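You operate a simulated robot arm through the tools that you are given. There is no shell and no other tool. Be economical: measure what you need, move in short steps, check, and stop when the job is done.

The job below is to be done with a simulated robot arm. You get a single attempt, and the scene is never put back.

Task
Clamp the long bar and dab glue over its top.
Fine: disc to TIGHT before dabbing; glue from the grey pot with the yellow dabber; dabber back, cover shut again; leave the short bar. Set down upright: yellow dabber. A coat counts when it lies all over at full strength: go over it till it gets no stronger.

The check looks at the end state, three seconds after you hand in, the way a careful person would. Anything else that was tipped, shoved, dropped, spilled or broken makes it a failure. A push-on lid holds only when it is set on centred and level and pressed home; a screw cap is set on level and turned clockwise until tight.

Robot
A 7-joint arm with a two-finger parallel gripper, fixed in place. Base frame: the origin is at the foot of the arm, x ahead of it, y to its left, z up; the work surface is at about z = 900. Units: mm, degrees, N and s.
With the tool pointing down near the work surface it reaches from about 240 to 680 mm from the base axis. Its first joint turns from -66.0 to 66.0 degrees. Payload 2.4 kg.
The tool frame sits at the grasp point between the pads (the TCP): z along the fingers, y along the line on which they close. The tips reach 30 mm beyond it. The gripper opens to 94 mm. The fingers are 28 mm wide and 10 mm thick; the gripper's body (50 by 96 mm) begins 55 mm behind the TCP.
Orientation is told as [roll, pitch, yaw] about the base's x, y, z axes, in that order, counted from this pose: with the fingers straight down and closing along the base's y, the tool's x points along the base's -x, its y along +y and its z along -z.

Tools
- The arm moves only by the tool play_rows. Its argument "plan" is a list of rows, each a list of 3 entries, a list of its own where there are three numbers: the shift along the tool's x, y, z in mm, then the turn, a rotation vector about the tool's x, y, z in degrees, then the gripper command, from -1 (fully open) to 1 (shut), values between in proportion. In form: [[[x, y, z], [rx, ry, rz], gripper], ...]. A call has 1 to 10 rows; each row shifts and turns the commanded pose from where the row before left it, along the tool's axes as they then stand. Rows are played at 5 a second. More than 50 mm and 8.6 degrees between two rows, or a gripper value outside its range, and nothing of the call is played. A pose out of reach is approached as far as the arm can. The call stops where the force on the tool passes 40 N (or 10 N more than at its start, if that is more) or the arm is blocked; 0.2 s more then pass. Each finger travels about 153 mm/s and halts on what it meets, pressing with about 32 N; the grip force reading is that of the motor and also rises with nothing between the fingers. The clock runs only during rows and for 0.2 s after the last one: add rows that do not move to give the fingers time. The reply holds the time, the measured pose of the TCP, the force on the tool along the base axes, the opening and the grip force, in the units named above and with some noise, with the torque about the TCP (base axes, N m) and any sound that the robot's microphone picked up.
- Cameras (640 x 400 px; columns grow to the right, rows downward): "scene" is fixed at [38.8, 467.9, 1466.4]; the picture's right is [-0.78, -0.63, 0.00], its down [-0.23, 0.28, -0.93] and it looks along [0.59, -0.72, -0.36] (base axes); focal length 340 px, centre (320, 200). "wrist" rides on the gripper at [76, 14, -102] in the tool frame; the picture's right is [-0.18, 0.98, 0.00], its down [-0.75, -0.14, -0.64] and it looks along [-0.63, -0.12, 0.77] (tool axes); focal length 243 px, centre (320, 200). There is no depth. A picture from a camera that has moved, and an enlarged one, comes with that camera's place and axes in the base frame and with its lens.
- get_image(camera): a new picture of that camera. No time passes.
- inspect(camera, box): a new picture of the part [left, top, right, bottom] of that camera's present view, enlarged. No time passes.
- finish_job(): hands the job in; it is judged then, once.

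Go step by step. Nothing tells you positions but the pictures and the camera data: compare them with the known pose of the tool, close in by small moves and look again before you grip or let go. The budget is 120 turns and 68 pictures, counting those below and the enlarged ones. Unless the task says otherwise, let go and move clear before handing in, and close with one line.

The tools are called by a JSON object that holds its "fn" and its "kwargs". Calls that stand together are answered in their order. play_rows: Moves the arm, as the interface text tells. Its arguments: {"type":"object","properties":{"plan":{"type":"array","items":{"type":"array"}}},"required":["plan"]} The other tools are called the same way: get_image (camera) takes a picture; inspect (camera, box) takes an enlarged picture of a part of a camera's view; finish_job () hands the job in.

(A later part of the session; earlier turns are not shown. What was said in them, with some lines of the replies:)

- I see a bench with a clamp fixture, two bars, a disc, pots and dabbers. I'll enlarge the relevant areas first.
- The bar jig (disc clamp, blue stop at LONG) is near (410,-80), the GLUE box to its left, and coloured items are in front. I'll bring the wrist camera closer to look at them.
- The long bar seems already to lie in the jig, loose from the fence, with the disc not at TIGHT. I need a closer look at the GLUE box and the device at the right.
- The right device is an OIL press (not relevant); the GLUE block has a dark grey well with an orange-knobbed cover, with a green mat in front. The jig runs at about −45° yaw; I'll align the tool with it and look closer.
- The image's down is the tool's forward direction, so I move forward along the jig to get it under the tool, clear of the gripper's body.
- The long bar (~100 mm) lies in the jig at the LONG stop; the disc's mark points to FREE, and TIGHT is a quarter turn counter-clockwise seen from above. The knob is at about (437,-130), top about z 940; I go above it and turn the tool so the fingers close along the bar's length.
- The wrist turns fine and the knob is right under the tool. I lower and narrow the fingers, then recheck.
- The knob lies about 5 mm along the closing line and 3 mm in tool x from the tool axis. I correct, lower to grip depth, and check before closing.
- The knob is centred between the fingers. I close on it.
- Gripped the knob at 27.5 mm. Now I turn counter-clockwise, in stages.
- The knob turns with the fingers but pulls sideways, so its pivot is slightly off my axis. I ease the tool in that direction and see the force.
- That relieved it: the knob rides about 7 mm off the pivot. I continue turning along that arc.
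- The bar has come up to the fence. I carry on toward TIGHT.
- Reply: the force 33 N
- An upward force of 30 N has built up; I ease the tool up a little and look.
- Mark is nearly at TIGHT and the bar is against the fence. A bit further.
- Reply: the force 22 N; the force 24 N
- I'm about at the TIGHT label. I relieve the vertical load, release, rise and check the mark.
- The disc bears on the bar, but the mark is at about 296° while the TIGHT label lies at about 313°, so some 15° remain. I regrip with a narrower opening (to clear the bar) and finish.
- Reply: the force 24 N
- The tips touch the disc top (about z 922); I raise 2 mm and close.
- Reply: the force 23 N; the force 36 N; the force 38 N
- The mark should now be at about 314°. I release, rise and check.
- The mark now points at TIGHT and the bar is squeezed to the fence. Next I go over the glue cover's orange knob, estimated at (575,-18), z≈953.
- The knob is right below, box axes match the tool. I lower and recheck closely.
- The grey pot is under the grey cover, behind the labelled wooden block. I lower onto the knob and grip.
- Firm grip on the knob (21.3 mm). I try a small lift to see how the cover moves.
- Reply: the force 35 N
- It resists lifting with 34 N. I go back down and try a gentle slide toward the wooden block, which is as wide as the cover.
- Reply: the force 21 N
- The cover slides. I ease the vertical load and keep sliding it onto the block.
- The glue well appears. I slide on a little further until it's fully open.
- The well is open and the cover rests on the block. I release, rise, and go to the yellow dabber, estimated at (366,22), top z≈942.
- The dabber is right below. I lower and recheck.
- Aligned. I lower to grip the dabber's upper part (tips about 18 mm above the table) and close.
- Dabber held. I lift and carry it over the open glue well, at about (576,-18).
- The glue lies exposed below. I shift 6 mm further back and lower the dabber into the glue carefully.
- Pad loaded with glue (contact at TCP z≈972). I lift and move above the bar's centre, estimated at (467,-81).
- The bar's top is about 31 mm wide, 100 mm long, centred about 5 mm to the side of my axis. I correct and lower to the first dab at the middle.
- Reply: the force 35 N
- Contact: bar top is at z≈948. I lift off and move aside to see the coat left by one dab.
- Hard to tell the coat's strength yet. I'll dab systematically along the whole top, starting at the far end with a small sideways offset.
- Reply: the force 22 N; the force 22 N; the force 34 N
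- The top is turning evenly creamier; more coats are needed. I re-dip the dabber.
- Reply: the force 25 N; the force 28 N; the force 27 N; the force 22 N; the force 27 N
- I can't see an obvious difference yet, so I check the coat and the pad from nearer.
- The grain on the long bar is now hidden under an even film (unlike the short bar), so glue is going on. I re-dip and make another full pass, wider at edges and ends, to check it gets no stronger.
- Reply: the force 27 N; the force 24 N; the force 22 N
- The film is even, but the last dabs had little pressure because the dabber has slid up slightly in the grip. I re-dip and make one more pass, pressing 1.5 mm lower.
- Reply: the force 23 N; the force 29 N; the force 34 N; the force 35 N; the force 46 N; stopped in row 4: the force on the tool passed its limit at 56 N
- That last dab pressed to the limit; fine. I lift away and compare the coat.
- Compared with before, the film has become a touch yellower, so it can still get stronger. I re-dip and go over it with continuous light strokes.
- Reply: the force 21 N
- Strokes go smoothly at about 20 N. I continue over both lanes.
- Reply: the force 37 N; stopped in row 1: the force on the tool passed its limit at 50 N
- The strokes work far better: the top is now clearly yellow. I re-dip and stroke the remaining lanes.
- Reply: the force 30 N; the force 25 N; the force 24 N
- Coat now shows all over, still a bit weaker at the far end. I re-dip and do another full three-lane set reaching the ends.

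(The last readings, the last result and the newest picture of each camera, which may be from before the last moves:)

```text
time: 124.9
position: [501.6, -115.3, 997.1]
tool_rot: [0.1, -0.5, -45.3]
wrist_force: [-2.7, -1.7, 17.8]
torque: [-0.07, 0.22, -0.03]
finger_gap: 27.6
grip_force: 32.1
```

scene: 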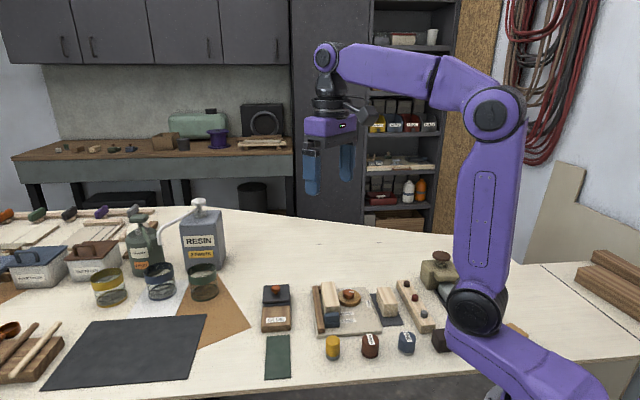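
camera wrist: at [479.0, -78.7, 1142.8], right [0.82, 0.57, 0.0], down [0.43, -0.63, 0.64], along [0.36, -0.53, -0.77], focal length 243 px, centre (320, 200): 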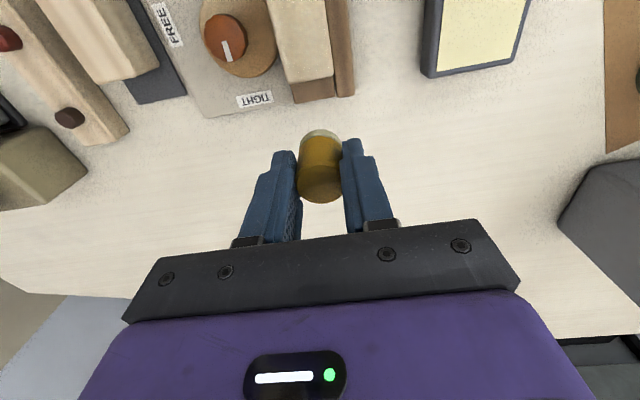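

{"fn": "play_rows", "kwargs": {"plan": [[[10.3, 0, 0], [0, 0, 0], 1], [[10.3, 0, 0], [0, 0, 0], 1], [[10.3, 0, 0], [0, 0, 0], 1], [[10.3, 0, 0], [0, 0, 0], 1], [[10.3, 0, 0], [0, 0, 0], 1], [[10.3, 0, 0], [0, 0, 0], 1], [[10.3, 0, 0], [0, 0, 0], 1], [[10.3, 0, 0], [0, 0, 0], 1], [[10.3, 0, 0], [0, 0, 0], 1]]}}

{"fn": "play_rows", "kwargs": {"plan": [[[0, 0, -0.7], [0, 0, 0], 1], [[0, -10, 0], [0, 0, 0], 1], [[-10.5, 0, 0.3], [0, 0, 0], 1], [[-10.5, 0, 0.2], [0, 0, 0], 1], [[-10.5, 0, 0], [0, 0, 0], 1], [[-10.5, 0, 0], [0, 0, 0], 1], [[-10.5, 0, 0], [0, 0, 0], 1], [[-10.5, 0, 0], [0, 0, 0], 1], [[-10.5, 0, 0], [0, 0, 0], 1], [[-10.5, 0, 0], [0, 0, 0], 1]]}}

{"fn": "play_rows", "kwargs": {"plan": [[[-9, 0, 0], [0, 0, 0], 1], [[0, 5, 0], [0, 0, 0], 1], [[10.5, 0, 0], [0, 0, 0], 1], [[10.5, 0, 0], [0, 0, 0], 1], [[10.5, 0, 0], [0, 0, 0], 1], [[10.5, 0, 0], [0, 0, 0], 1], [[10.5, 0, 0], [0, 0, 0], 1], [[10.5, 0, 0], [0, 0, 0], 1], [[10.5, 0, 0], [0, 0, 0], 1], [[10.5, 0, 0], [0, 0, 0], 1]]}}

{"fn": "play_rows", "kwargs": {"plan": [[[9, 0, 0], [0, 0, 0], 1], [[0, 0, -25], [0, 0, 0], 1], [[-31, 0, -30], [0, 0, 0], 1], [[-31, 0, 0], [0, 0, 0], 1], [[-31, 0, 0], [0, 0, 0], 1], [[0, 0, 0], [0, 0, 0], 1]]}}

{"fn": "inspect", "kwargs": {"camera": "wrist", "box": [180, 0, 400, 160]}}

{"fn": "inspect", "kwargs": {"camera": "scene", "box": [310, 255, 400, 325]}}

```text
time: 126.9
position: [436.6, -48.7, 995.6]
tool_rot: [0.2, -0.6, -45.2]
wrist_force: [6.5, -6.2, 26.5]
torque: [-0.48, -0.39, 0.06]
finger_gap: 28.0
grip_force: 32.3
```

```text
time: 127.6
position: [430.5, -55.2, 996.2]
tool_rot: [0.1, 0.0, -45.0]
wrist_force: [-2.3, 1.0, 12.2]
torque: [-0.01, 0.06, 0.0]
finger_gap: 27.6
grip_force: 32.1
stopped in row 3: the force on the tool passed its limit at 44 N (the readings are from after the stop); the commanded pose is now the measured one
```

```text
time: 129.8
position: [380.7, 2.5, 994.8]
tool_rot: [0.0, -0.1, -45.1]
wrist_force: [0.6, 0.1, -0.5]
torque: [0.0, 0.0, -0.01]
finger_gap: 27.6
grip_force: 31.8
```

```text
time: 131.2
position: [439.6, -58.8, 1050.5]
tool_rot: [0.0, 0.0, -45.1]
wrist_force: [0.2, -0.4, 0.3]
torque: [0.0, 0.0, 0.01]
finger_gap: 27.7
grip_force: 31.9
```

```text
2.50 times, centred on (290, 80) of wrist
camera zoom: at [396.3, 6.0, 1153.3], right [0.83, 0.56, 0.0], down [0.43, -0.63, 0.64], along [0.36, -0.53, -0.77], focal length 606 px, centre (395, 500)
```

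zoom: 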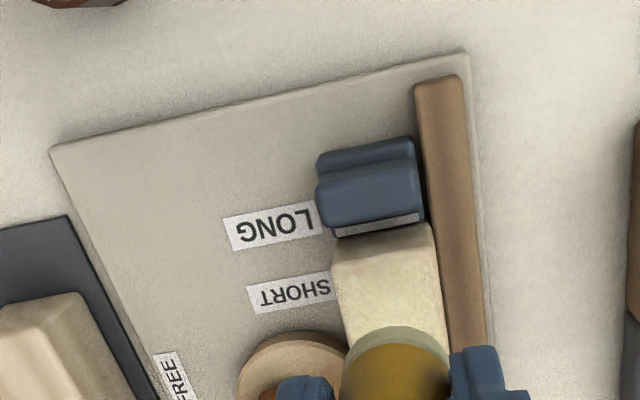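

```text
5.71 times, centred on (355, 290) of scene
camera zoom: at [38.8, 467.9, 1466.4], right [-0.78, -0.63, 0.0], down [-0.23, 0.28, -0.93], along [0.59, -0.72, -0.36], focal length 1945 px, centre (120, -314)
```

zoom: 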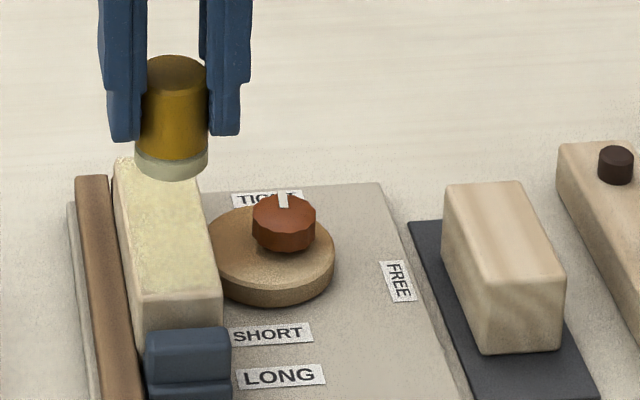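

The coat builds, but the near end's last few millimetres are still pale (one stroke stopped early; the following calls moved through free air only). I re-dip and treat the near end next, one call at a time.

{"fn": "play_rows", "kwargs": {"plan": [[[-14.9, 25.3, 0], [0, 0, 0], 1], [[-14.9, 25.3, 0], [0, 0, 0], 1], [[-14.9, 25.3, 0], [0, 0, 0], 1], [[-14.8, 25.2, 0], [0, 0, 0], 1], [[-14.8, 25.2, 0], [0, 0, 0], 1], [[0, 0, 35], [0, 0, 0], 1], [[0, 0, 35], [0, 0, 0], 1], [[0, 0, 8], [0, 0, 0], 1], [[0, 0, 2.5], [0, 0, 0], 1], [[0, 4, 0], [0, 0, 0], 1]]}}

{"fn": "play_rows", "kwargs": {"plan": [[[0, -4, 0], [0, 0, 0], 1], [[0, 0, -30], [0, 0, 0], 1], [[0, 0, -30], [0, 0, 0], 1], [[17.4, -24.4, 0], [0, 0, 0], 1], [[17.4, -24.4, 0], [0, 0, 0], 1], [[17.4, -24.4, 0], [0, 0, 0], 1], [[17.5, -24.4, 0], [0, 0, 0], 1], [[17.5, -24.3, 0], [0, 0, 0], 1], [[0, 0, 30], [0, 0, 0], 1], [[0, 0, 5], [0, 0, 0], 1]]}}

```text
time: 133.4
position: [583.6, -20.5, 971.5]
tool_rot: [-0.1, -0.2, -45.2]
wrist_force: [-5.3, -4.0, 22.8]
torque: [-0.28, 0.18, -0.05]
finger_gap: 27.7
grip_force: 32.5
```

```text
time: 135.6
position: [434.3, -45.6, 996.9]
tool_rot: [0.0, 0.0, -45.1]
wrist_force: [-3.4, 0.3, 11.7]
torque: [-0.1, 0.08, -0.03]
finger_gap: 27.4
grip_force: 31.6
```

{"fn": "play_rows", "kwargs": {"plan": [[[0, -5, 0], [0, 0, 0], 1], [[0, -5, 0], [0, 0, 0], 1], [[3, 0, 0], [0, 0, 0], 1], [[0, 5, 0], [0, 0, 0], 1], [[0, 5, 0], [0, 0, 0], 1], [[-3, -5, 0], [0, 0, 0], 1], [[0, -5, 0], [0, 0, 0], 1], [[0, 5, 0], [0, 0, 0], 1], [[0, 5, 0], [0, 0, 0], 1]]}}

```text
time: 136.9
position: [431.6, -47.2, 995.0]
tool_rot: [-0.2, 0.1, -45.0]
wrist_force: [-4.3, -0.9, 13.8]
torque: [-0.13, 0.1, -0.08]
finger_gap: 27.9
grip_force: 31.3
stopped in row 6: the force on the tool passed its limit at 41 N (the readings are from after the stop); the commanded pose is now the measured one
```

{"fn": "play_rows", "kwargs": {"plan": [[[0, 2, -0.3], [0, 0, 0], 1], [[-8, 0, 0], [0, 0, 0], 1], [[-10, 0, 0], [0, 0, 0], 1], [[-10, 0, 0], [0, 0, 0], 1], [[-10, 0, 0], [0, 0, 0], 1], [[-10, 0, 0], [0, 0, 0], 1], [[-10, 0, 0], [0, 0, 0], 1], [[-10, 0, 0], [0, 0, 0], 1], [[-10, 0, 0], [0, 0, 0], 1], [[-10, 0, 0], [0, 0, 0], 1]]}}

```text
time: 139.1
position: [494.4, -107.3, 997.5]
tool_rot: [-0.2, 0.2, -45.1]
wrist_force: [-2.0, 0.5, 5.5]
torque: [0.05, 0.02, -0.02]
finger_gap: 27.9
grip_force: 32.2
```

{"fn": "play_rows", "kwargs": {"plan": [[[-5, 0, 0.5], [0, 0, 0], 1], [[-5, 0, 0], [0, 0, 0], 1], [[0, -5, 0], [0, 0, 0], 1], [[0, -5, 0], [0, 0, 0], 1], [[0, 5, 0], [0, 0, 0], 1], [[0, 5, 0], [0, 0, 0], 1], [[3, -5, 0], [0, 0, 0], 1], [[0, -5, 0], [0, 0, 0], 1], [[0, 0, 0], [0, 0, 0], 1]]}}

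```text
time: 141.1
position: [493.5, -118.5, 995.6]
tool_rot: [0.0, 0.0, -45.2]
wrist_force: [5.1, 7.0, 22.0]
torque: [0.23, -0.24, 0.03]
finger_gap: 27.7
grip_force: 31.7
```

{"fn": "play_rows", "kwargs": {"plan": [[[10, 0, -0.2], [0, 0, 0], 1], [[10, 0, 0], [0, 0, 0], 1], [[10, 0, 0], [0, 0, 0], 1], [[10, 0, 0], [0, 0, 0], 1], [[10, 0, 0], [0, 0, 0], 1], [[10, 0, -0.1], [0, 0, 0], 1], [[10, 0, -0.1], [0, 0, 0], 1], [[10, 0, -0.1], [0, 0, 0], 1], [[9, 0, -0.2], [0, 0, 0], 1]]}}

```text
time: 143.1
position: [427.9, -57.6, 995.0]
tool_rot: [-0.1, 0.1, -45.2]
wrist_force: [2.2, -2.5, 10.1]
torque: [-0.15, -0.21, 0.0]
finger_gap: 27.9
grip_force: 31.6
```

{"fn": "play_rows", "kwargs": {"plan": [[[4, 0, 0], [0, 0, 0], 1], [[0, 5, 0], [0, 0, 0], 1], [[0, 5, 0], [0, 0, 0], 1], [[0, -5, 0], [0, 0, 0], 1], [[-9, 0, 0], [0, 0, 0], 1], [[-10, 0, 0], [0, 0, 0], 1], [[-10, 0, 0], [0, 0, 0], 1], [[-10, 0, 0], [0, 0, 0], 1], [[-10, 0, 0], [0, 0, 0], 1], [[-10, 0, 0], [0, 0, 0], 1]]}}

```text
time: 145.3
position: [472.4, -93.2, 996.2]
tool_rot: [-0.2, 0.1, -45.3]
wrist_force: [-1.5, 1.1, 5.5]
torque: [0.01, 0.02, -0.04]
finger_gap: 27.9
grip_force: 32.0
```

{"fn": "play_rows", "kwargs": {"plan": [[[-10, 0, 0.3], [0, 0, 0], 1], [[-10, 0, 0], [0, 0, 0], 1], [[-10, 0, 0], [0, 0, 0], 1], [[-8, 0, 0], [0, 0, 0], 1], [[0, 0, -25], [0, 0, 0], 1], [[0, 0, -30], [0, 0, 0], 1], [[-5, 0, 0], [0, 0, 0], 1], [[0, 0, 0], [0, 0, 0], 1]]}}

{"fn": "inspect", "kwargs": {"camera": "scene", "box": [310, 255, 400, 325]}}

```text
time: 147.1
position: [501.4, -123.6, 1050.3]
tool_rot: [-0.2, 0.0, -45.2]
wrist_force: [0.0, -0.1, -0.5]
torque: [0.01, 0.0, 0.0]
finger_gap: 27.6
grip_force: 31.7
```

```text
5.71 times, centred on (355, 290) of scene
camera zoom: at [38.8, 467.9, 1466.4], right [-0.78, -0.63, 0.0], down [-0.23, 0.28, -0.93], along [0.59, -0.72, -0.36], focal length 1945 px, centre (120, -314)
```

zoom: 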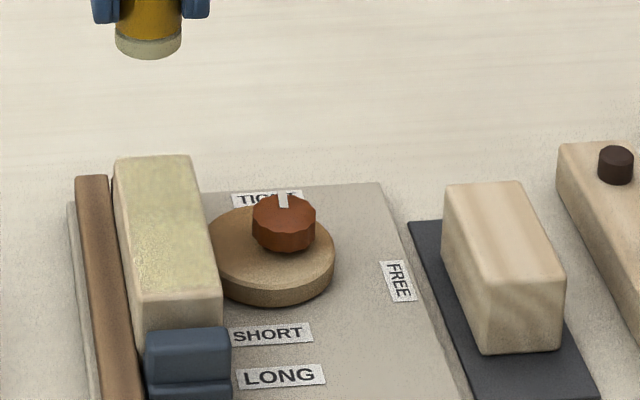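

Near end is covered now and the coat is clearly stronger. One more dip and full pass to bring it to its maximum.

{"fn": "play_rows", "kwargs": {"plan": [[[3.7, 31.9, 0], [0, 0, 0], 1], [[3.7, 31.9, 0], [0, 0, 0], 1], [[3.7, 31.9, 0], [0, 0, 0], 1], [[3.7, 31.9, 0], [0, 0, 0], 1], [[0, 0, 35], [0, 0, 0], 1], [[0, 0, 35], [0, 0, 0], 1], [[0, 0, 7], [0, 0, 0], 1], [[0, 0, 2], [0, 0, 0], 1], [[0, 4, 0], [0, 0, 0], 1], [[0, -4, 0], [0, 0, 0], 1]]}}

{"fn": "play_rows", "kwargs": {"plan": [[[0, 0, -25], [0, 0, 0], 1], [[0, 0, -35], [0, 0, 0], 1], [[-2.2, -31, 0], [0, 0, 0], 1], [[-2.2, -31, 0], [0, 0, 0], 1], [[-2.2, -31, 0], [0, 0, 0], 1], [[-2.2, -28.9, 0], [0, 0, 0], 1], [[0, 0, 30], [0, 0, 0], 1], [[0, 0, 5], [0, 0, 0], 1], [[0, 0, 0], [0, 0, 0], 1]]}}

```text
time: 149.3
position: [583.1, -20.0, 971.4]
tool_rot: [-0.1, 0.0, -45.2]
wrist_force: [1.4, 1.6, 5.8]
torque: [0.09, -0.11, 0.03]
finger_gap: 27.9
grip_force: 32.0
```

```text
time: 151.3
position: [501.6, -115.0, 997.0]
tool_rot: [-0.2, 0.1, -45.3]
wrist_force: [-1.8, -0.9, 5.0]
torque: [-0.05, 0.07, -0.01]
finger_gap: 27.9
grip_force: 31.8
```

{"fn": "play_rows", "kwargs": {"plan": [[[0, -5, 0.5], [0, 0, 0], 1], [[0, -5, 0], [0, 0, 0], 1], [[10, 0, 0], [0, 0, 0], 1], [[10, 0, 0], [0, 0, 0], 1], [[10, 0, 0], [0, 0, 0], 1], [[10, 0, 0], [0, 0, 0], 1], [[10, 0, 0], [0, 0, 0], 1], [[10, 0, 0], [0, 0, 0], 1], [[10, 0, -0.2], [0, 0, 0], 1], [[10, 0, -0.2], [0, 0, 0], 1]]}}

{"fn": "play_rows", "kwargs": {"plan": [[[8, 0, -0.2], [0, 0, 0], 1], [[8, 0, -0.2], [0, 0, 0], 1], [[0, 0, 0], [0, 0, 0], 1]]}}

```text
time: 153.5
position: [438.0, -65.2, 996.7]
tool_rot: [-0.3, 0.1, -45.1]
wrist_force: [4.6, -3.5, 11.8]
torque: [-0.16, -0.26, 0.01]
finger_gap: 27.8
grip_force: 32.4
```

```text
time: 154.3
position: [427.4, -53.2, 996.3]
tool_rot: [-0.3, 0.1, -45.0]
wrist_force: [0.2, -0.5, -0.6]
torque: [0.0, -0.02, 0.02]
finger_gap: 27.7
grip_force: 31.7
```

{"fn": "play_rows", "kwargs": {"plan": [[[0, 0, 0.9], [0, 0, 0], 1], [[0, 5, 0], [0, 0, 0], 1], [[0, 5, 0], [0, 0, 0], 1], [[0, -5, 0], [0, 0, 0], 1], [[0, -5, 0], [0, 0, 0], 1], [[0, 5, 0], [0, 0, 0], 1], [[0, 5, 0], [0, 0, 0], 1]]}}

{"fn": "play_rows", "kwargs": {"plan": [[[-10, 0, 0], [0, 0, 0], 1], [[-10, 0, 0], [0, 0, 0], 1], [[-10, 0, 0], [0, 0, 0], 1], [[-10, 0, 0], [0, 0, 0], 1], [[-10, 0, 0], [0, 0, 0], 1], [[-10, 0, 0], [0, 0, 0], 1], [[-10, 0, 0], [0, 0, 0], 1], [[-10, 0, 0], [0, 0, 0], 1], [[-8, 0, 0], [0, 0, 0], 1], [[-7, 0, 0], [0, 0, 0], 1]]}}

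```text
time: 155.9
position: [434.2, -45.8, 996.3]
tool_rot: [-0.1, 0.2, -45.1]
wrist_force: [-0.5, -1.3, 2.5]
torque: [-0.09, 0.0, -0.03]
finger_gap: 27.5
grip_force: 32.1
```

```text
time: 158.1
position: [502.1, -113.3, 996.3]
tool_rot: [-0.1, 0.0, -45.2]
wrist_force: [-4.3, 4.7, 16.6]
torque: [0.15, 0.2, -0.02]
finger_gap: 27.5
grip_force: 31.9
```

{"fn": "play_rows", "kwargs": {"plan": [[[0, -5, 0], [0, 0, 0], 1], [[10, 0, 0], [0, 0, 0], 1], [[10, 0, 0], [0, 0, 0], 1], [[10, 0, 0], [0, 0, 0], 1], [[10, 0, 0], [0, 0, 0], 1], [[10, 0, 0], [0, 0, 0], 1], [[10, 0, 0], [0, 0, 0], 1], [[10, 0, 0], [0, 0, 0], 1], [[10, 0, 0], [0, 0, 0], 1], [[10, 0, 0], [0, 0, 0], 1]]}}

{"fn": "play_rows", "kwargs": {"plan": [[[5, 0, 0.3], [0, 0, 0], 1], [[0, 5, 0], [0, 0, 0], 1], [[0, -5, 0], [0, 0, 0], 1], [[0, -5, 0], [0, 0, 0], 1], [[0, 0, 0], [0, 0, 0], 1]]}}

```text
time: 160.3
position: [434.4, -51.4, 996.8]
tool_rot: [-0.2, 0.1, -45.2]
wrist_force: [2.5, -4.0, 12.5]
torque: [-0.22, -0.21, -0.02]
finger_gap: 27.5
grip_force: 32.1
```

```text
time: 161.5
position: [426.9, -52.5, 996.5]
tool_rot: [-0.2, 0.1, -45.0]
wrist_force: [2.8, 4.4, 14.1]
torque: [0.15, -0.22, 0.05]
finger_gap: 27.8
grip_force: 32.1
```

Now I lift toward the pot side of the bar's near end and look at the coat.

{"fn": "play_rows", "kwargs": {"plan": [[[0, 0, -30], [0, 0, 0], 1], [[-35, 5, -25], [0, 0, 0], 1], [[-35, 0, 0], [0, 0, 0], 1], [[-30, 0, 0], [0, 0, 0], 1], [[0, 0, 0], [0, 0, 0], 1]]}}

{"fn": "inspect", "kwargs": {"camera": "scene", "box": [310, 255, 400, 325]}}

```text
time: 162.7
position: [500.7, -119.8, 1052.8]
tool_rot: [-0.2, 0.1, -45.1]
wrist_force: [-0.2, -0.7, -1.0]
torque: [-0.01, -0.03, 0.0]
finger_gap: 27.8
grip_force: 31.6
```

```text
5.71 times, centred on (355, 290) of scene
camera zoom: at [38.8, 467.9, 1466.4], right [-0.78, -0.63, 0.0], down [-0.23, 0.28, -0.93], along [0.59, -0.72, -0.36], focal length 1945 px, centre (120, -314)
```

zoom: 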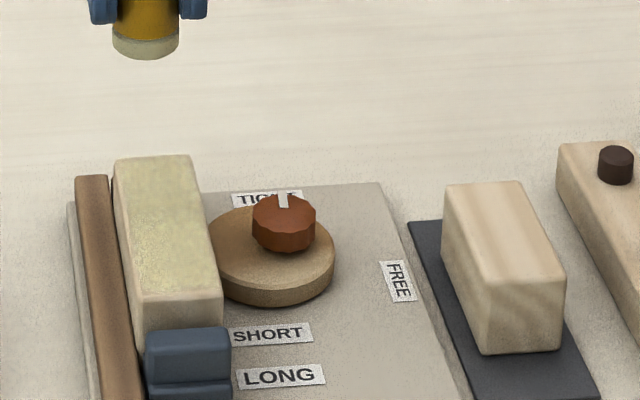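

Very nearly uniform; I'll make one last dipped pass to be sure of full strength.

{"fn": "play_rows", "kwargs": {"plan": [[[3, 31.6, 0], [0, 0, 0], 1], [[3, 31.6, 0], [0, 0, 0], 1], [[3, 31.6, 0], [0, 0, 0], 1], [[3, 31.5, 0], [0, 0, 0], 1], [[0, 0, 35], [0, 0, 0], 1], [[0, 0, 35], [0, 0, 0], 1], [[0, 0, 7], [0, 0, 0], 1], [[0, 0, 3.5], [0, 0, 0], 1], [[0, 4, 0], [0, 0, 0], 1], [[0, -4, 0], [0, 0, 0], 1]]}}

{"fn": "play_rows", "kwargs": {"plan": [[[0, 0, -25], [0, 0, 0], 1], [[0, 0, -35], [0, 0, 0], 1], [[-2.2, -31, 0], [0, 0, 0], 1], [[-2.2, -31, 0], [0, 0, 0], 1], [[-2.2, -31, 0], [0, 0, 0], 1], [[-2.2, -28.9, 0], [0, 0, 0], 1], [[0, 0, 30], [0, 0, 0], 1], [[0, 0, 5.5], [0, 0, 0], 1], [[0, 0, 0], [0, 0, 0], 1]]}}

```text
time: 164.9
position: [585.4, -22.6, 971.8]
tool_rot: [0.2, -0.3, -45.1]
wrist_force: [7.0, 0.0, 18.5]
torque: [0.0, -0.29, -0.03]
finger_gap: 27.7
grip_force: 31.9
```

```text
time: 167.1
position: [502.9, -116.2, 996.1]
tool_rot: [0.0, -0.1, -45.2]
wrist_force: [-2.5, 1.4, 10.2]
torque: [0.04, 0.16, 0.04]
finger_gap: 27.8
grip_force: 31.9
stopped in row 9: the force on the tool passed its limit at 41 N (the readings are from after the stop); the commanded pose is now the measured one
```

{"fn": "play_rows", "kwargs": {"plan": [[[10, 0, 0.2], [0, 0, 0], 1], [[10, 0, 0], [0, 0, 0], 1], [[10, 0, 0], [0, 0, 0], 1], [[10, 0, 0], [0, 0, 0], 1], [[10, 0, 0], [0, 0, 0], 1], [[10, 0, 0], [0, 0, 0], 1], [[10, 0, 0], [0, 0, 0], 1], [[10, 0, 0], [0, 0, 0], 1], [[10, 0, 0], [0, 0, 0], 1], [[6, 0, 0], [0, 0, 0], 1]]}}

```text
time: 169.3
position: [435.5, -49.3, 995.3]
tool_rot: [0.0, -0.3, -45.1]
wrist_force: [4.9, -5.1, 21.9]
torque: [-0.4, -0.37, 0.05]
finger_gap: 27.7
grip_force: 32.3
```

{"fn": "play_rows", "kwargs": {"plan": [[[4, 0, -0.3], [0, 0, 0], 1], [[0, -5, 0], [0, 0, 0], 1], [[0, -4, 0], [0, 0, 0], 1], [[-10, 0, 0], [0, 0, 0], 1], [[-10, 0, 0.1], [0, 0, 0], 1], [[-10, 0, 0.1], [0, 0, 0], 1], [[-10, 0, 0], [0, 0, 0], 1], [[-10, 0, 0], [0, 0, 0], 1], [[-10, 0, 0], [0, 0, 0], 1], [[-10, 0, 0], [0, 0, 0], 1]]}}

```text
time: 170.7
position: [444.5, -72.9, 996.4]
tool_rot: [-0.1, -0.2, -45.1]
wrist_force: [-0.6, 0.4, 10.7]
torque: [-0.01, 0.07, -0.01]
finger_gap: 27.6
grip_force: 32.3
stopped in row 7: the force on the tool passed its limit at 42 N (the readings are from after the stop); the commanded pose is now the measured one
```

{"fn": "play_rows", "kwargs": {"plan": [[[-10, 1, -0.1], [0, 0, 0], 1], [[-10, 0, 0], [0, 0, 0], 1], [[-10, 0, 0], [0, 0, 0], 1], [[-10, 0, 0], [0, 0, 0], 1], [[-10, 0, 0], [0, 0, 0], 1], [[-10, 0, 0], [0, 0, 0], 1], [[-10, 0, 0], [0, 0, 0], 1], [[0, 5, 0], [0, 0, 0], 1], [[0, 0, 0], [0, 0, 0], 1]]}}

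```text
time: 172.7
position: [496.3, -118.6, 996.1]
tool_rot: [-0.1, -0.2, -45.2]
wrist_force: [-3.5, -5.8, 18.7]
torque: [-0.31, 0.23, -0.01]
finger_gap: 27.8
grip_force: 32.1
```

{"fn": "play_rows", "kwargs": {"plan": [[[10, 0, -0.1], [0, 0, 0], 1], [[10, 0, 0], [0, 0, 0], 1], [[10, 0, 0], [0, 0, 0], 1], [[10, 0, 0], [0, 0, 0], 1], [[10, 0, 0], [0, 0, 0], 1], [[10, 0, 0], [0, 0, 0], 1], [[10, 0, 0], [0, 0, 0], 1], [[10, 0, 0], [0, 0, 0], 1], [[10, 0, 0], [0, 0, 0], 1], [[6, 0, 0], [0, 0, 0], 1]]}}

```text
time: 174.9
position: [431.0, -49.1, 996.0]
tool_rot: [-0.1, 0.0, -45.2]
wrist_force: [4.6, -4.1, 13.9]
torque: [-0.21, -0.26, -0.04]
finger_gap: 27.6
grip_force: 31.5
```

Pass complete. I lift and carry the dabber back to its place at (364,25), and look before setting it down.

{"fn": "play_rows", "kwargs": {"plan": [[[0, 0, -25], [0, 0, 0], 1], [[0, 0, -25], [0, 0, 0], 1], [[33, 1.5, 0], [0, 0, 0], 1], [[33, 1.6, 0], [0, 0, 0], 1], [[33.5, 1.6, 0], [0, 0, 0], 1], [[0, 0, 30], [0, 0, 0], 1], [[0, 0, 25], [0, 0, 0], 1], [[0, 0, 0], [0, 0, 0], 1]]}}

{"fn": "inspect", "kwargs": {"camera": "scene", "box": [280, 260, 400, 370]}}

```text
time: 176.7
position: [363.5, 24.5, 990.4]
tool_rot: [-0.2, 0.0, -45.2]
wrist_force: [-0.1, 0.2, -1.2]
torque: [-0.01, 0.02, 0.01]
finger_gap: 27.6
grip_force: 32.0
```

```text
3.64 times, centred on (340, 315) of scene
camera zoom: at [38.8, 467.9, 1466.4], right [-0.78, -0.63, 0.0], down [-0.23, 0.28, -0.93], along [0.59, -0.72, -0.36], focal length 1238 px, centre (247, -218)
```

zoom: 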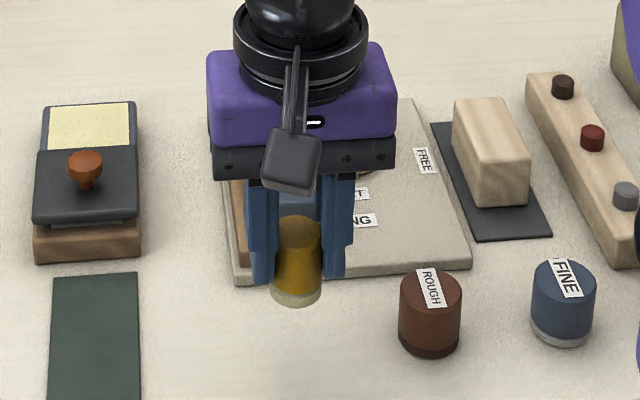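

Dabber is upright above its place. I lower gently to contact.

{"fn": "play_rows", "kwargs": {"plan": [[[0, 0, 20], [0, 0, 0], 1], [[0, 0, 18], [0, 0, 0], 1], [[0, 0, 3], [0, 0, 0], 1], [[0, 0, 0], [0, 0, 0], 1]]}}

{"fn": "play_rows", "kwargs": {"plan": [[[0, 0, 1], [0, 0, 0], 1], [[0, 0, 0.7], [0, 0, 0], 1], [[0, 0, 0], [0, 0, 0], 1]]}}

```text
time: 177.7
position: [363.6, 25.1, 950.7]
tool_rot: [-0.2, 0.0, -45.2]
wrist_force: [-0.8, 0.2, -0.4]
torque: [-0.01, 0.02, 0.01]
finger_gap: 27.6
grip_force: 32.3
```

```text
time: 178.5
position: [364.0, 24.8, 947.3]
tool_rot: [-0.2, 0.1, -45.2]
wrist_force: [0.1, -0.1, 0.4]
torque: [0.01, -0.01, -0.01]
finger_gap: 27.9
grip_force: 31.5
```

{"fn": "play_rows", "kwargs": {"plan": [[[0, 0, 0.7], [0, 0, 0], 1], [[0, 0, 0.5], [0, 0, 0], 1], [[0, 0, 0], [0, 0, 0], 1]]}}

```text
time: 179.3
position: [363.5, 23.5, 947.0]
tool_rot: [-0.1, -0.2, -45.2]
wrist_force: [-0.1, 0.3, 2.7]
torque: [0.0, -0.03, 0.01]
finger_gap: 27.8
grip_force: 32.0
```

Contact. I release slowly and rise.

{"fn": "play_rows", "kwargs": {"plan": [[[0, 0, 0.3], [0, 0, 0], 1], [[0, 0, 0], [0, 0, 0], 0.3], [[0, 0, 0], [0, 0, 0], 0], [[0, 0, 0], [0, 0, 0], -0.1], [[0, 0, -20], [0, 0, 0], -0.1], [[0, 0, -30], [0, 0, 0], -0.1], [[0, 0, -40], [0, 0, 0], -0.1]]}}

{"fn": "play_rows", "kwargs": {"plan": [[[-28, 30, 0], [0, 0, 0], 0.1], [[-28, 30, 0], [0, 0, 0], 0.1], [[-28, 30, 0], [0, 0, 0], 0.1], [[-28.5, 31, 0], [0, 0, 0], 0.1], [[0, 0, 0], [0, 0, 0], 0.1]]}}

{"fn": "inspect", "kwargs": {"camera": "scene", "box": [240, 240, 400, 350]}}

```text
time: 180.9
position: [362.4, 23.6, 1036.9]
tool_rot: [-0.1, 0.1, -45.1]
wrist_force: [-0.5, 0.7, 0.4]
torque: [0.02, 0.01, -0.02]
finger_gap: 51.8
grip_force: 0.0
```

```text
time: 182.1
position: [528.9, 28.5, 1036.8]
tool_rot: [-0.2, 0.0, -45.3]
wrist_force: [-0.7, -0.6, 0.2]
torque: [0.0, 0.01, 0.0]
finger_gap: 42.1
grip_force: 0.0
```

```text
3.64 times, centred on (320, 295) of scene
camera zoom: at [38.8, 467.9, 1466.4], right [-0.78, -0.63, 0.0], down [-0.23, 0.28, -0.93], along [0.59, -0.72, -0.36], focal length 1238 px, centre (320, -146)
```

zoom: 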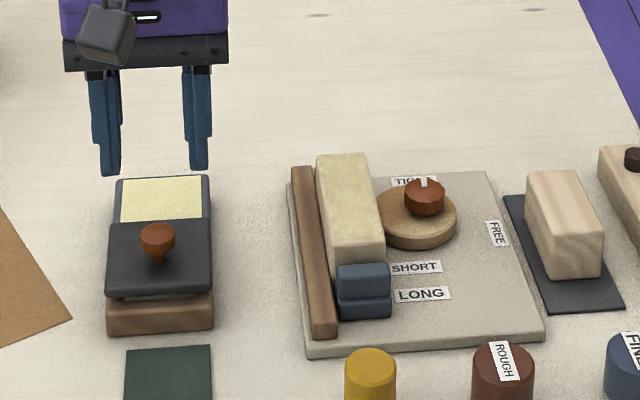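

The dabber stands upright in its place. I check the coat once at high magnification.

{"fn": "inspect", "kwargs": {"camera": "scene", "box": [315, 280, 355, 325]}}

```text
8.89 times, centred on (335, 302) of scene
camera zoom: at [38.8, 467.9, 1466.4], right [-0.78, -0.63, 0.0], down [-0.23, 0.28, -0.93], along [0.59, -0.72, -0.36], focal length 3025 px, centre (187, -711)
```

zoom: 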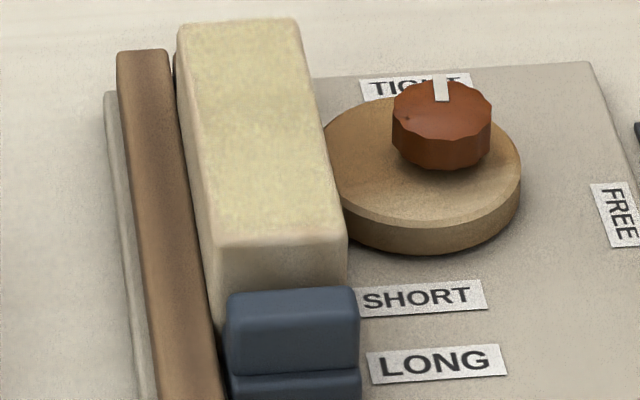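

The coat is strong except a few millimetres at the near end and the disc-side edge. I fetch the dabber once more for those.

{"fn": "play_rows", "kwargs": {"plan": [[[28, -30, 0], [0, 0, 0], -0.1], [[28, -30, 0], [0, 0, 0], -0.1], [[28, -30, 0], [0, 0, 0], -0.1], [[28.5, -31, 0], [0, 0, 0], -0.1], [[0, 0, 30], [0, 0, 0], -0.1], [[0, 0, 30], [0, 0, 0], -0.1], [[0, 0, 30], [0, 0, 0], -0.1], [[0, 0, 0], [0, 0, 0], 0.4], [[0, 0, 0], [0, 0, 0], 1], [[0, 0, 0], [0, 0, 0], 1]]}}

```text
time: 184.3
position: [364.0, 25.5, 947.0]
tool_rot: [-0.1, 0.1, -45.2]
wrist_force: [-0.2, -0.1, -0.4]
torque: [0.04, 0.0, 0.01]
finger_gap: 27.5
grip_force: 32.3
```

{"fn": "play_rows", "kwargs": {"plan": [[[0, 0, -40], [0, 0, 0], 1], [[0, 0, -40], [0, 0, 0], 1], [[-37, 24, 0], [0, 0, 0], 1], [[-37, 24, 0], [0, 0, 0], 1], [[-37, 24, 0], [0, 0, 0], 1], [[-37, 24, 0], [0, 0, 0], 1], [[-37, 24, 0], [0, 0, 0], 1], [[0, 0, 30], [0, 0, 0], 1], [[0, 0, 22], [0, 0, 0], 1], [[0, 0, 3], [0, 0, 0], 1]]}}

{"fn": "play_rows", "kwargs": {"plan": [[[0, 0, 1.2], [0, 0, 0], 1], [[0, 4, 0.4], [0, 0, 0], 1], [[0, -4, 0], [0, 0, 0], 1], [[0, 0, 0], [0, 0, 0], 1]]}}

```text
time: 186.5
position: [580.1, -20.1, 972.3]
tool_rot: [-0.1, -0.1, -45.2]
wrist_force: [-3.4, 0.9, 12.0]
torque: [0.04, 0.15, 0.0]
finger_gap: 27.8
grip_force: 31.6
```

```text
time: 187.5
position: [581.9, -21.4, 971.6]
tool_rot: [0.3, -0.4, -45.1]
wrist_force: [6.2, 6.1, 26.9]
torque: [0.21, -0.31, -0.02]
finger_gap: 27.5
grip_force: 32.2
```

{"fn": "play_rows", "kwargs": {"plan": [[[0, 0, -30], [0, 0, 0], 1], [[0, 0, -30], [0, 0, 0], 1], [[-2, -34, 0], [0, 0, 0], 1], [[-2, -34, 0], [0, 0, 0], 1], [[-2, -34, 0], [0, 0, 0], 1], [[-2, -33.3, 0], [0, 0, 0], 1], [[0, 0, 30], [0, 0, 0], 1], [[0, 0, 4.6], [0, 0, 0], 1], [[0, 0, 0.4], [0, 0, 0], 1]]}}

{"fn": "play_rows", "kwargs": {"plan": [[[10, 0, 0], [0, 0, 0], 1], [[10, 0, 0], [0, 0, 0], 1], [[10, 0, 0], [0, 0, 0], 1], [[10, 0, 0], [0, 0, 0], 1], [[10, 0, 0], [0, 0, 0], 1], [[10, 0, 0], [0, 0, 0], 1], [[10, 0, 0], [0, 0, 0], 1], [[10, 0, 0], [0, 0, 0], 1], [[10, 0, 0], [0, 0, 0], 1], [[7, 0, 0], [0, 0, 0], 1]]}}

```text
time: 189.5
position: [488.7, -124.2, 997.5]
tool_rot: [0.0, -0.1, -45.2]
wrist_force: [-4.4, 0.2, 15.5]
torque: [-0.05, 0.23, 0.02]
finger_gap: 27.7
grip_force: 31.5
```

```text
time: 191.7
position: [422.2, -54.3, 996.3]
tool_rot: [0.1, -0.3, -45.3]
wrist_force: [7.8, -6.9, 28.9]
torque: [-0.45, -0.65, -0.01]
finger_gap: 27.7
grip_force: 32.4
```

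{"fn": "play_rows", "kwargs": {"plan": [[[0, 0, -0.6], [0, 0, 0], 1], [[2, 0, 0], [0, 0, 0], 1], [[0, 4, 0], [0, 0, 0], 1], [[0, 4, 0], [0, 0, 0], 1], [[0, 4, 0], [0, 0, 0], 1], [[0, 2, 0], [0, 0, 0], 1], [[0, 0, 0], [0, 0, 0], 1]]}}

```text
time: 192.7
position: [422.6, -49.0, 997.0]
tool_rot: [-0.3, 0.1, -45.2]
wrist_force: [-3.7, 0.3, 11.9]
torque: [-0.08, 0.03, -0.03]
finger_gap: 27.9
grip_force: 31.9
stopped in row 4: the force on the tool passed its limit at 43 N (the readings are from after the stop); the commanded pose is now the measured one
```

{"fn": "play_rows", "kwargs": {"plan": [[[-1, 2.5, -0.1], [0, 0, 0], 1], [[0, 2.5, 0], [0, 0, 0], 1], [[0, 2.5, 0], [0, 0, 0], 1], [[0, 2.5, 0], [0, 0, 0], 1], [[0, -2.5, 0], [0, 0, 0], 1], [[0, -2.5, 0], [0, 0, 0], 1], [[0, -2.5, 0], [0, 0, 0], 1], [[0, -2.5, 0], [0, 0, 0], 1], [[0, -2.5, 0], [0, 0, 0], 1], [[0, 0, 0], [0, 0, 0], 1]]}}

```text
time: 194.9
position: [420.9, -51.7, 997.4]
tool_rot: [-0.2, 0.0, -45.3]
wrist_force: [2.9, 6.0, 20.6]
torque: [0.16, -0.42, 0.12]
finger_gap: 27.7
grip_force: 31.7
```

Good contact across the near end. Now back along the disc-side edge and forward again near the fence side.

{"fn": "play_rows", "kwargs": {"plan": [[[-5, -1, -0.1], [0, 0, 0], 1], [[-10, 0, 0], [0, 0, 0], 1], [[-10, 0, 0], [0, 0, 0], 1], [[-10, 0, 0], [0, 0, 0], 1], [[-10, 0, 0], [0, 0, 0], 1], [[-10, 0, 0], [0, 0, 0], 1], [[-10, 0, 0], [0, 0, 0], 1], [[-10, 0, 0], [0, 0, 0], 1], [[-10, 0, 0], [0, 0, 0], 1], [[-10, 0, 0], [0, 0, 0], 1]]}}

```text
time: 197.1
position: [486.6, -120.1, 996.8]
tool_rot: [-0.2, 0.0, -45.3]
wrist_force: [-4.3, 4.1, 18.9]
torque: [0.19, 0.17, 0.03]
finger_gap: 27.6
grip_force: 32.5
```

{"fn": "play_rows", "kwargs": {"plan": [[[-8, 0, 0], [0, 0, 0], 1], [[0, 3, -0.1], [0, 0, 0], 1], [[0, 3, 0], [0, 0, 0], 1], [[0, 3, 0], [0, 0, 0], 1], [[0, 3, 0], [0, 0, 0], 1], [[0, 3, 0], [0, 0, 0], 1], [[0, 1, 0], [0, 0, 0], 1], [[0, 0, 0], [0, 0, 0], 1]]}}

{"fn": "play_rows", "kwargs": {"plan": [[[10, 0, 0], [0, 0, 0], 1], [[10, 0, 0], [0, 0, 0], 1], [[10, 0, 0], [0, 0, 0], 1], [[10, 0, 0], [0, 0, 0], 1], [[10, 0, 0], [0, 0, 0], 1]]}}

```text
time: 198.9
position: [504.1, -115.3, 996.1]
tool_rot: [-0.4, 0.0, -45.4]
wrist_force: [-3.8, -8.7, 27.5]
torque: [-0.42, 0.31, 0.02]
finger_gap: 27.8
grip_force: 32.4
```

```text
time: 200.1
position: [471.3, -79.8, 995.9]
tool_rot: [-0.2, -0.2, -45.3]
wrist_force: [4.7, -5.6, 23.4]
torque: [-0.41, -0.3, 0.04]
finger_gap: 27.8
grip_force: 32.0
```

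{"fn": "play_rows", "kwargs": {"plan": [[[10, 0, -0.2], [0, 0, 0], 1], [[10, 0, 0], [0, 0, 0], 1], [[10, 0, -0.1], [0, 0, 0], 1], [[10, 0, 0], [0, 0, 0], 1], [[10, 0, 0], [0, 0, 0], 1], [[5, 0, 0], [0, 0, 0], 1], [[0, 0, 0], [0, 0, 0], 1]]}}

```text
time: 201.7
position: [430.2, -41.0, 995.9]
tool_rot: [-0.3, 0.1, -45.2]
wrist_force: [4.6, -4.9, 19.1]
torque: [-0.39, -0.35, -0.03]
finger_gap: 27.6
grip_force: 32.0
```

{"fn": "play_rows", "kwargs": {"plan": [[[0, -2.5, -0.2], [0, 0, 0], 1], [[0, -2.5, 0], [0, 0, 0], 1], [[0, -2.5, 0], [0, 0, 0], 1], [[0, -2.5, 0], [0, 0, 0], 1], [[0, -2.5, 0], [0, 0, 0], 1], [[0, -2.5, 0], [0, 0, 0], 1], [[0, 2.5, 0], [0, 0, 0], 1], [[0, 2.5, 0], [0, 0, 0], 1], [[0, 2.5, 0], [0, 0, 0], 1], [[0, 0, 0], [0, 0, 0], 1]]}}

{"fn": "play_rows", "kwargs": {"plan": [[[-4, 0, -0.1], [0, 0, 0], 1], [[-8, 0, 0], [0, 0, 0], 1], [[-8, 0, 0], [0, 0, 0], 1], [[-8, 0, 0], [0, 0, 0], 1], [[-8, 0, 0], [0, 0, 0], 1], [[0, 0, -25], [0, 0, 0], 1]]}}

```text
time: 203.9
position: [425.1, -44.4, 996.8]
tool_rot: [-0.3, 0.3, -45.3]
wrist_force: [-2.5, -3.1, 11.4]
torque: [-0.23, -0.01, -0.04]
finger_gap: 27.8
grip_force: 32.1
```

```text
time: 205.3
position: [451.1, -70.1, 1020.8]
tool_rot: [-0.3, 0.1, -45.3]
wrist_force: [0.5, 0.6, -0.5]
torque: [-0.01, 0.01, -0.02]
finger_gap: 28.0
grip_force: 31.9
```

{"fn": "play_rows", "kwargs": {"plan": [[[-25, 0, -30], [0, 0, 0], 1], [[-25, 0, 0], [0, 0, 0], 1], [[-25, 0, 0], [0, 0, 0], 1], [[0, 0, 0], [0, 0, 0], 1]]}}

{"fn": "inspect", "kwargs": {"camera": "scene", "box": [315, 280, 355, 325]}}

```text
time: 206.3
position: [502.7, -124.4, 1050.4]
tool_rot: [-0.3, 0.1, -45.3]
wrist_force: [-0.6, 0.0, -0.8]
torque: [0.01, 0.0, 0.02]
finger_gap: 27.9
grip_force: 31.7
```

```text
8.89 times, centred on (335, 302) of scene
camera zoom: at [38.8, 467.9, 1466.4], right [-0.78, -0.63, 0.0], down [-0.23, 0.28, -0.93], along [0.59, -0.72, -0.36], focal length 3025 px, centre (187, -711)
```

zoom: 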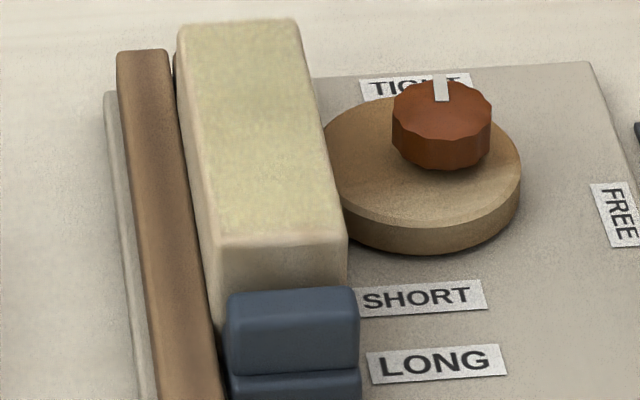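

The coat now reaches all edges and the middle has stopped getting stronger. I take the dabber back home.

{"fn": "play_rows", "kwargs": {"plan": [[[40.7, 1.4, 0], [0, 0, 0], 1], [[40.7, 1.4, 0], [0, 0, 0], 1], [[40.7, 1.4, 0], [0, 0, 0], 1], [[40.7, 1.4, 0], [0, 0, 0], 1], [[40.7, 1.4, 0], [0, 0, 0], 1], [[0, 0, 35], [0, 0, 0], 1], [[0, 0, 35], [0, 0, 0], 1], [[0, 0, 25], [0, 0, 0], 1], [[0, 0, 0], [0, 0, 0], 1]]}}

{"fn": "play_rows", "kwargs": {"plan": [[[0, 0, 3], [0, 0, 0], 1], [[0, 0, 0], [0, 0, 0], 1]]}}

```text
time: 208.3
position: [365.8, 24.2, 955.7]
tool_rot: [-0.3, 0.1, -45.3]
wrist_force: [-0.9, 0.1, -0.2]
torque: [0.01, 0.03, -0.01]
finger_gap: 27.5
grip_force: 31.9
```

```text
time: 208.9
position: [365.9, 24.7, 953.4]
tool_rot: [-0.3, 0.1, -45.3]
wrist_force: [0.4, -0.5, -0.8]
torque: [0.02, 0.04, 0.0]
finger_gap: 28.0
grip_force: 31.7
```

{"fn": "play_rows", "kwargs": {"plan": [[[0, 0, 3], [0, 0, 0], 1], [[0, 0, 1.5], [0, 0, 0], 1], [[0, 0, 1], [0, 0, 0], 1], [[0, 0, 0], [0, 0, 0], 1]]}}

{"fn": "play_rows", "kwargs": {"plan": [[[0, 0, 0.6], [0, 0, 0], 1], [[0, 0, 0], [0, 0, 0], 1]]}}

```text
time: 209.9
position: [365.3, 24.1, 948.3]
tool_rot: [-0.4, 0.2, -45.3]
wrist_force: [-0.5, -0.6, 0.2]
torque: [0.02, -0.04, 0.02]
finger_gap: 27.9
grip_force: 32.0
```

```text
time: 210.5
position: [364.2, 24.1, 947.4]
tool_rot: [-0.4, 0.1, -45.3]
wrist_force: [0.8, 0.7, 0.1]
torque: [0.03, -0.01, -0.01]
finger_gap: 27.8
grip_force: 31.5
```

{"fn": "play_rows", "kwargs": {"plan": [[[0, 0, 0.6], [0, 0, 0], 1], [[0, 0, 0.5], [0, 0, 0], 1], [[0, 0, 0], [0, 0, 0], 1]]}}

```text
time: 211.3
position: [364.4, 24.2, 946.9]
tool_rot: [-0.4, 0.1, -45.3]
wrist_force: [-3.4, -1.5, 20.4]
torque: [-0.07, 0.05, -0.02]
finger_gap: 27.8
grip_force: 31.6
```

Firm contact with the table. I release slowly and rise, then move above the parked cover's knob at about (529,28).

{"fn": "play_rows", "kwargs": {"plan": [[[0, 0, -0.5], [0, 0, 0], 1], [[0, 0, 0], [0, 0, 0], 0.3], [[0, 0, 0], [0, 0, 0], 0], [[0, 0, 0], [0, 0, 0], -0.1], [[0, 0, -20], [0, 0, 0], -0.1], [[0, 0, -30], [0, 0, 0], -0.1], [[0, 0, -40], [0, 0, 0], -0.1]]}}

{"fn": "play_rows", "kwargs": {"plan": [[[-28.3, 30.3, 0], [0, 0, 0], 0.1], [[-28.3, 30.3, 0], [0, 0, 0], 0.1], [[-28.3, 30.3, 0], [0, 0, 0], 0.1], [[-28.3, 30.2, 0], [0, 0, 0], 0.1], [[0, 0, 0], [0, 0, 0], 0.1]]}}

```text
time: 212.9
position: [363.4, 23.4, 1037.6]
tool_rot: [-0.3, 0.2, -45.3]
wrist_force: [-0.3, 1.0, 0.9]
torque: [-0.02, 0.0, 0.0]
finger_gap: 51.5
grip_force: 0.1
```

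```text
time: 214.1
position: [529.5, 29.4, 1037.8]
tool_rot: [-0.4, 0.1, -45.2]
wrist_force: [0.9, -0.8, -0.6]
torque: [0.0, -0.03, -0.01]
finger_gap: 42.3
grip_force: 0.0
```

Over the knob. I lower and close; a gap of about 21 mm confirms the knob.

{"fn": "play_rows", "kwargs": {"plan": [[[0, 0, 30], [0, 0, 0], 0.1], [[0, 0, 25], [0, 0, 0], 0.1], [[0, 0, 14], [0, 0, 0], 0.1], [[0, 0, 0], [0, 0, 0], 0.1], [[0, 0, 0], [0, 0, 0], 0.5], [[0, 0, 0], [0, 0, 0], 1], [[0, 0, 0], [0, 0, 0], 1]]}}

```text
time: 215.7
position: [530.4, 30.0, 966.9]
tool_rot: [-0.4, 0.2, -45.4]
wrist_force: [-6.6, -7.2, -1.8]
torque: [0.2, -0.03, 0.04]
finger_gap: 21.1
grip_force: 44.8
```

Gripped (21.1 mm). I relieve the side load and slide the cover back over the pot.

{"fn": "play_rows", "kwargs": {"plan": [[[0, -1, 0], [0, 0, 0], 1], [[-5, 0, 0], [0, 0, 0], 1], [[-5, 0, 0], [0, 0, 0], 1], [[-5, 0, 0], [0, 0, 0], 1], [[-5, 0, 0], [0, 0, 0], 1], [[0, 0, 0], [0, 0, 0], 1]]}}

{"fn": "play_rows", "kwargs": {"plan": [[[-5, 0, 0], [0, 0, 0], 1], [[-5, 0, 0], [0, 0, 0], 1], [[-5, 0, 0], [0, 0, 0], 1], [[-5, 0, 0], [0, 0, 0], 1], [[-5, 0, 0], [0, 0, 0], 1], [[0, 0, 0], [0, 0, 0], 1]]}}

```text
time: 217.1
position: [543.0, 14.3, 966.8]
tool_rot: [-0.5, 0.3, -45.3]
wrist_force: [-2.3, 0.5, -10.9]
torque: [0.76, 0.4, 0.19]
finger_gap: 21.2
grip_force: 44.6
```

```text
time: 218.5
position: [561.9, -2.5, 965.8]
tool_rot: [-0.3, 0.1, -45.2]
wrist_force: [0.6, 0.1, -6.6]
torque: [1.03, 0.79, 0.03]
finger_gap: 21.5
grip_force: 44.6
```

{"fn": "play_rows", "kwargs": {"plan": [[[-5, 0, 0], [0, 0, 0], 1], [[-5, 0, 0], [0, 0, 0], 1], [[-5, 0, 0], [0, 0, 0], 1], [[-3, 0, 0], [0, 0, 0], 1], [[0, 0, 0], [0, 0, 0], 1]]}}

{"fn": "play_rows", "kwargs": {"plan": [[[-1.5, 0, 0], [0, 0, 0], 1], [[-1.5, 0, 0], [0, 0, 0], 1], [[0, 0, 0], [0, 0, 0], 1]]}}

```text
time: 219.7
position: [574.0, -13.7, 967.0]
tool_rot: [-0.4, 0.0, -45.4]
wrist_force: [2.6, 2.7, -0.8]
torque: [0.61, 0.27, 0.02]
finger_gap: 21.7
grip_force: 44.8
```

```text
time: 220.5
position: [576.3, -16.7, 967.0]
tool_rot: [-0.3, 0.1, -45.3]
wrist_force: [4.7, 6.2, -1.6]
torque: [0.11, -0.28, 0.05]
finger_gap: 21.3
grip_force: 45.1
```

{"fn": "play_rows", "kwargs": {"plan": [[[-1, 0, 0], [0, 0, 0], 1], [[-1, 0, 0], [0, 0, 0], 1], [[0, 0, 0], [0, 0, 0], 1]]}}

```text
time: 221.3
position: [577.8, -17.4, 966.7]
tool_rot: [-0.4, 0.2, -45.3]
wrist_force: [-9.0, 14.6, 9.8]
torque: [-0.25, -0.51, 0.06]
finger_gap: 21.0
grip_force: 44.7
```

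The end stop is felt: the cover is shut. I ease off, release, rise clear and take a last look.

{"fn": "play_rows", "kwargs": {"plan": [[[0.8, 0, 0], [0, 0, 0], 1], [[0, 0, 0], [0, 0, 0], 0.1], [[0, 0, 0], [0, 0, 0], 0.1], [[0, 0, -20], [0, 0, 0], 0.1], [[0, 0, -50], [0, 0, 0], 0.1], [[0, 0, -50], [0, 0, 0], 0.1], [[-20, 0, -50], [0, 0, 0], 0.1], [[-20, 0, -40], [0, 0, 0], 0.1]]}}

{"fn": "inspect", "kwargs": {"camera": "scene", "box": [240, 240, 410, 370]}}

```text
refused: row 7 steps farther than a row can; nothing moved
```

```text
3.08 times, centred on (325, 305) of scene
camera zoom: at [38.3, 468.3, 1466.3], right [-0.78, -0.63, 0.0], down [-0.23, 0.28, -0.93], along [0.59, -0.72, -0.36], focal length 1047 px, centre (305, -123)
```

zoom: 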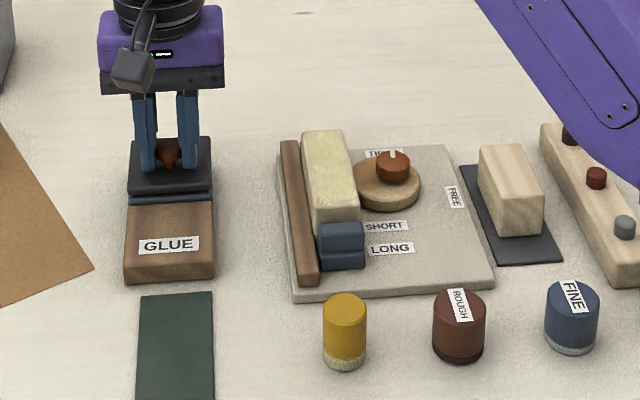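

The picture shows everything in place: cover shut, dabber upright, disc at TIGHT, long bar coated. The retreat was refused for too long a step, so I release and rise with shorter ones.

{"fn": "play_rows", "kwargs": {"plan": [[[0, 0, 0], [0, 0, 0], 1], [[0, 0, 0], [0, 0, 0], 0.1], [[0, 0, 0], [0, 0, 0], 0.1], [[0, 0, -20], [0, 0, 0], 0.1], [[0, 0, -40], [0, 0, 0], 0.1], [[0, 0, -45], [0, 0, 0], 0.1], [[0, 0, -45], [0, 0, 0], 0.1], [[0, 0, -40], [0, 0, 0], 0.1], [[0, 0, 0], [0, 0, 0], 0.1]]}}

```text
time: 223.3
position: [578.4, -18.3, 1159.2]
tool_rot: [-0.3, 0.1, -45.3]
wrist_force: [0.1, -0.3, -0.1]
torque: [-0.04, -0.03, -0.02]
finger_gap: 42.5
grip_force: 0.1
```

The gripper is empty and well clear, so I hand in.

{"fn": "finish_job", "kwargs": {}}

```text
The job is handed in.
```

The long bar is clamped with the disc at TIGHT. Its top is coated all over with glue from the grey pot; in the last close-up the coat reached every edge and had stopped getting stronger. The yellow dabber is back upright in its place, the pot cover is shut, and the short bar was not touched.
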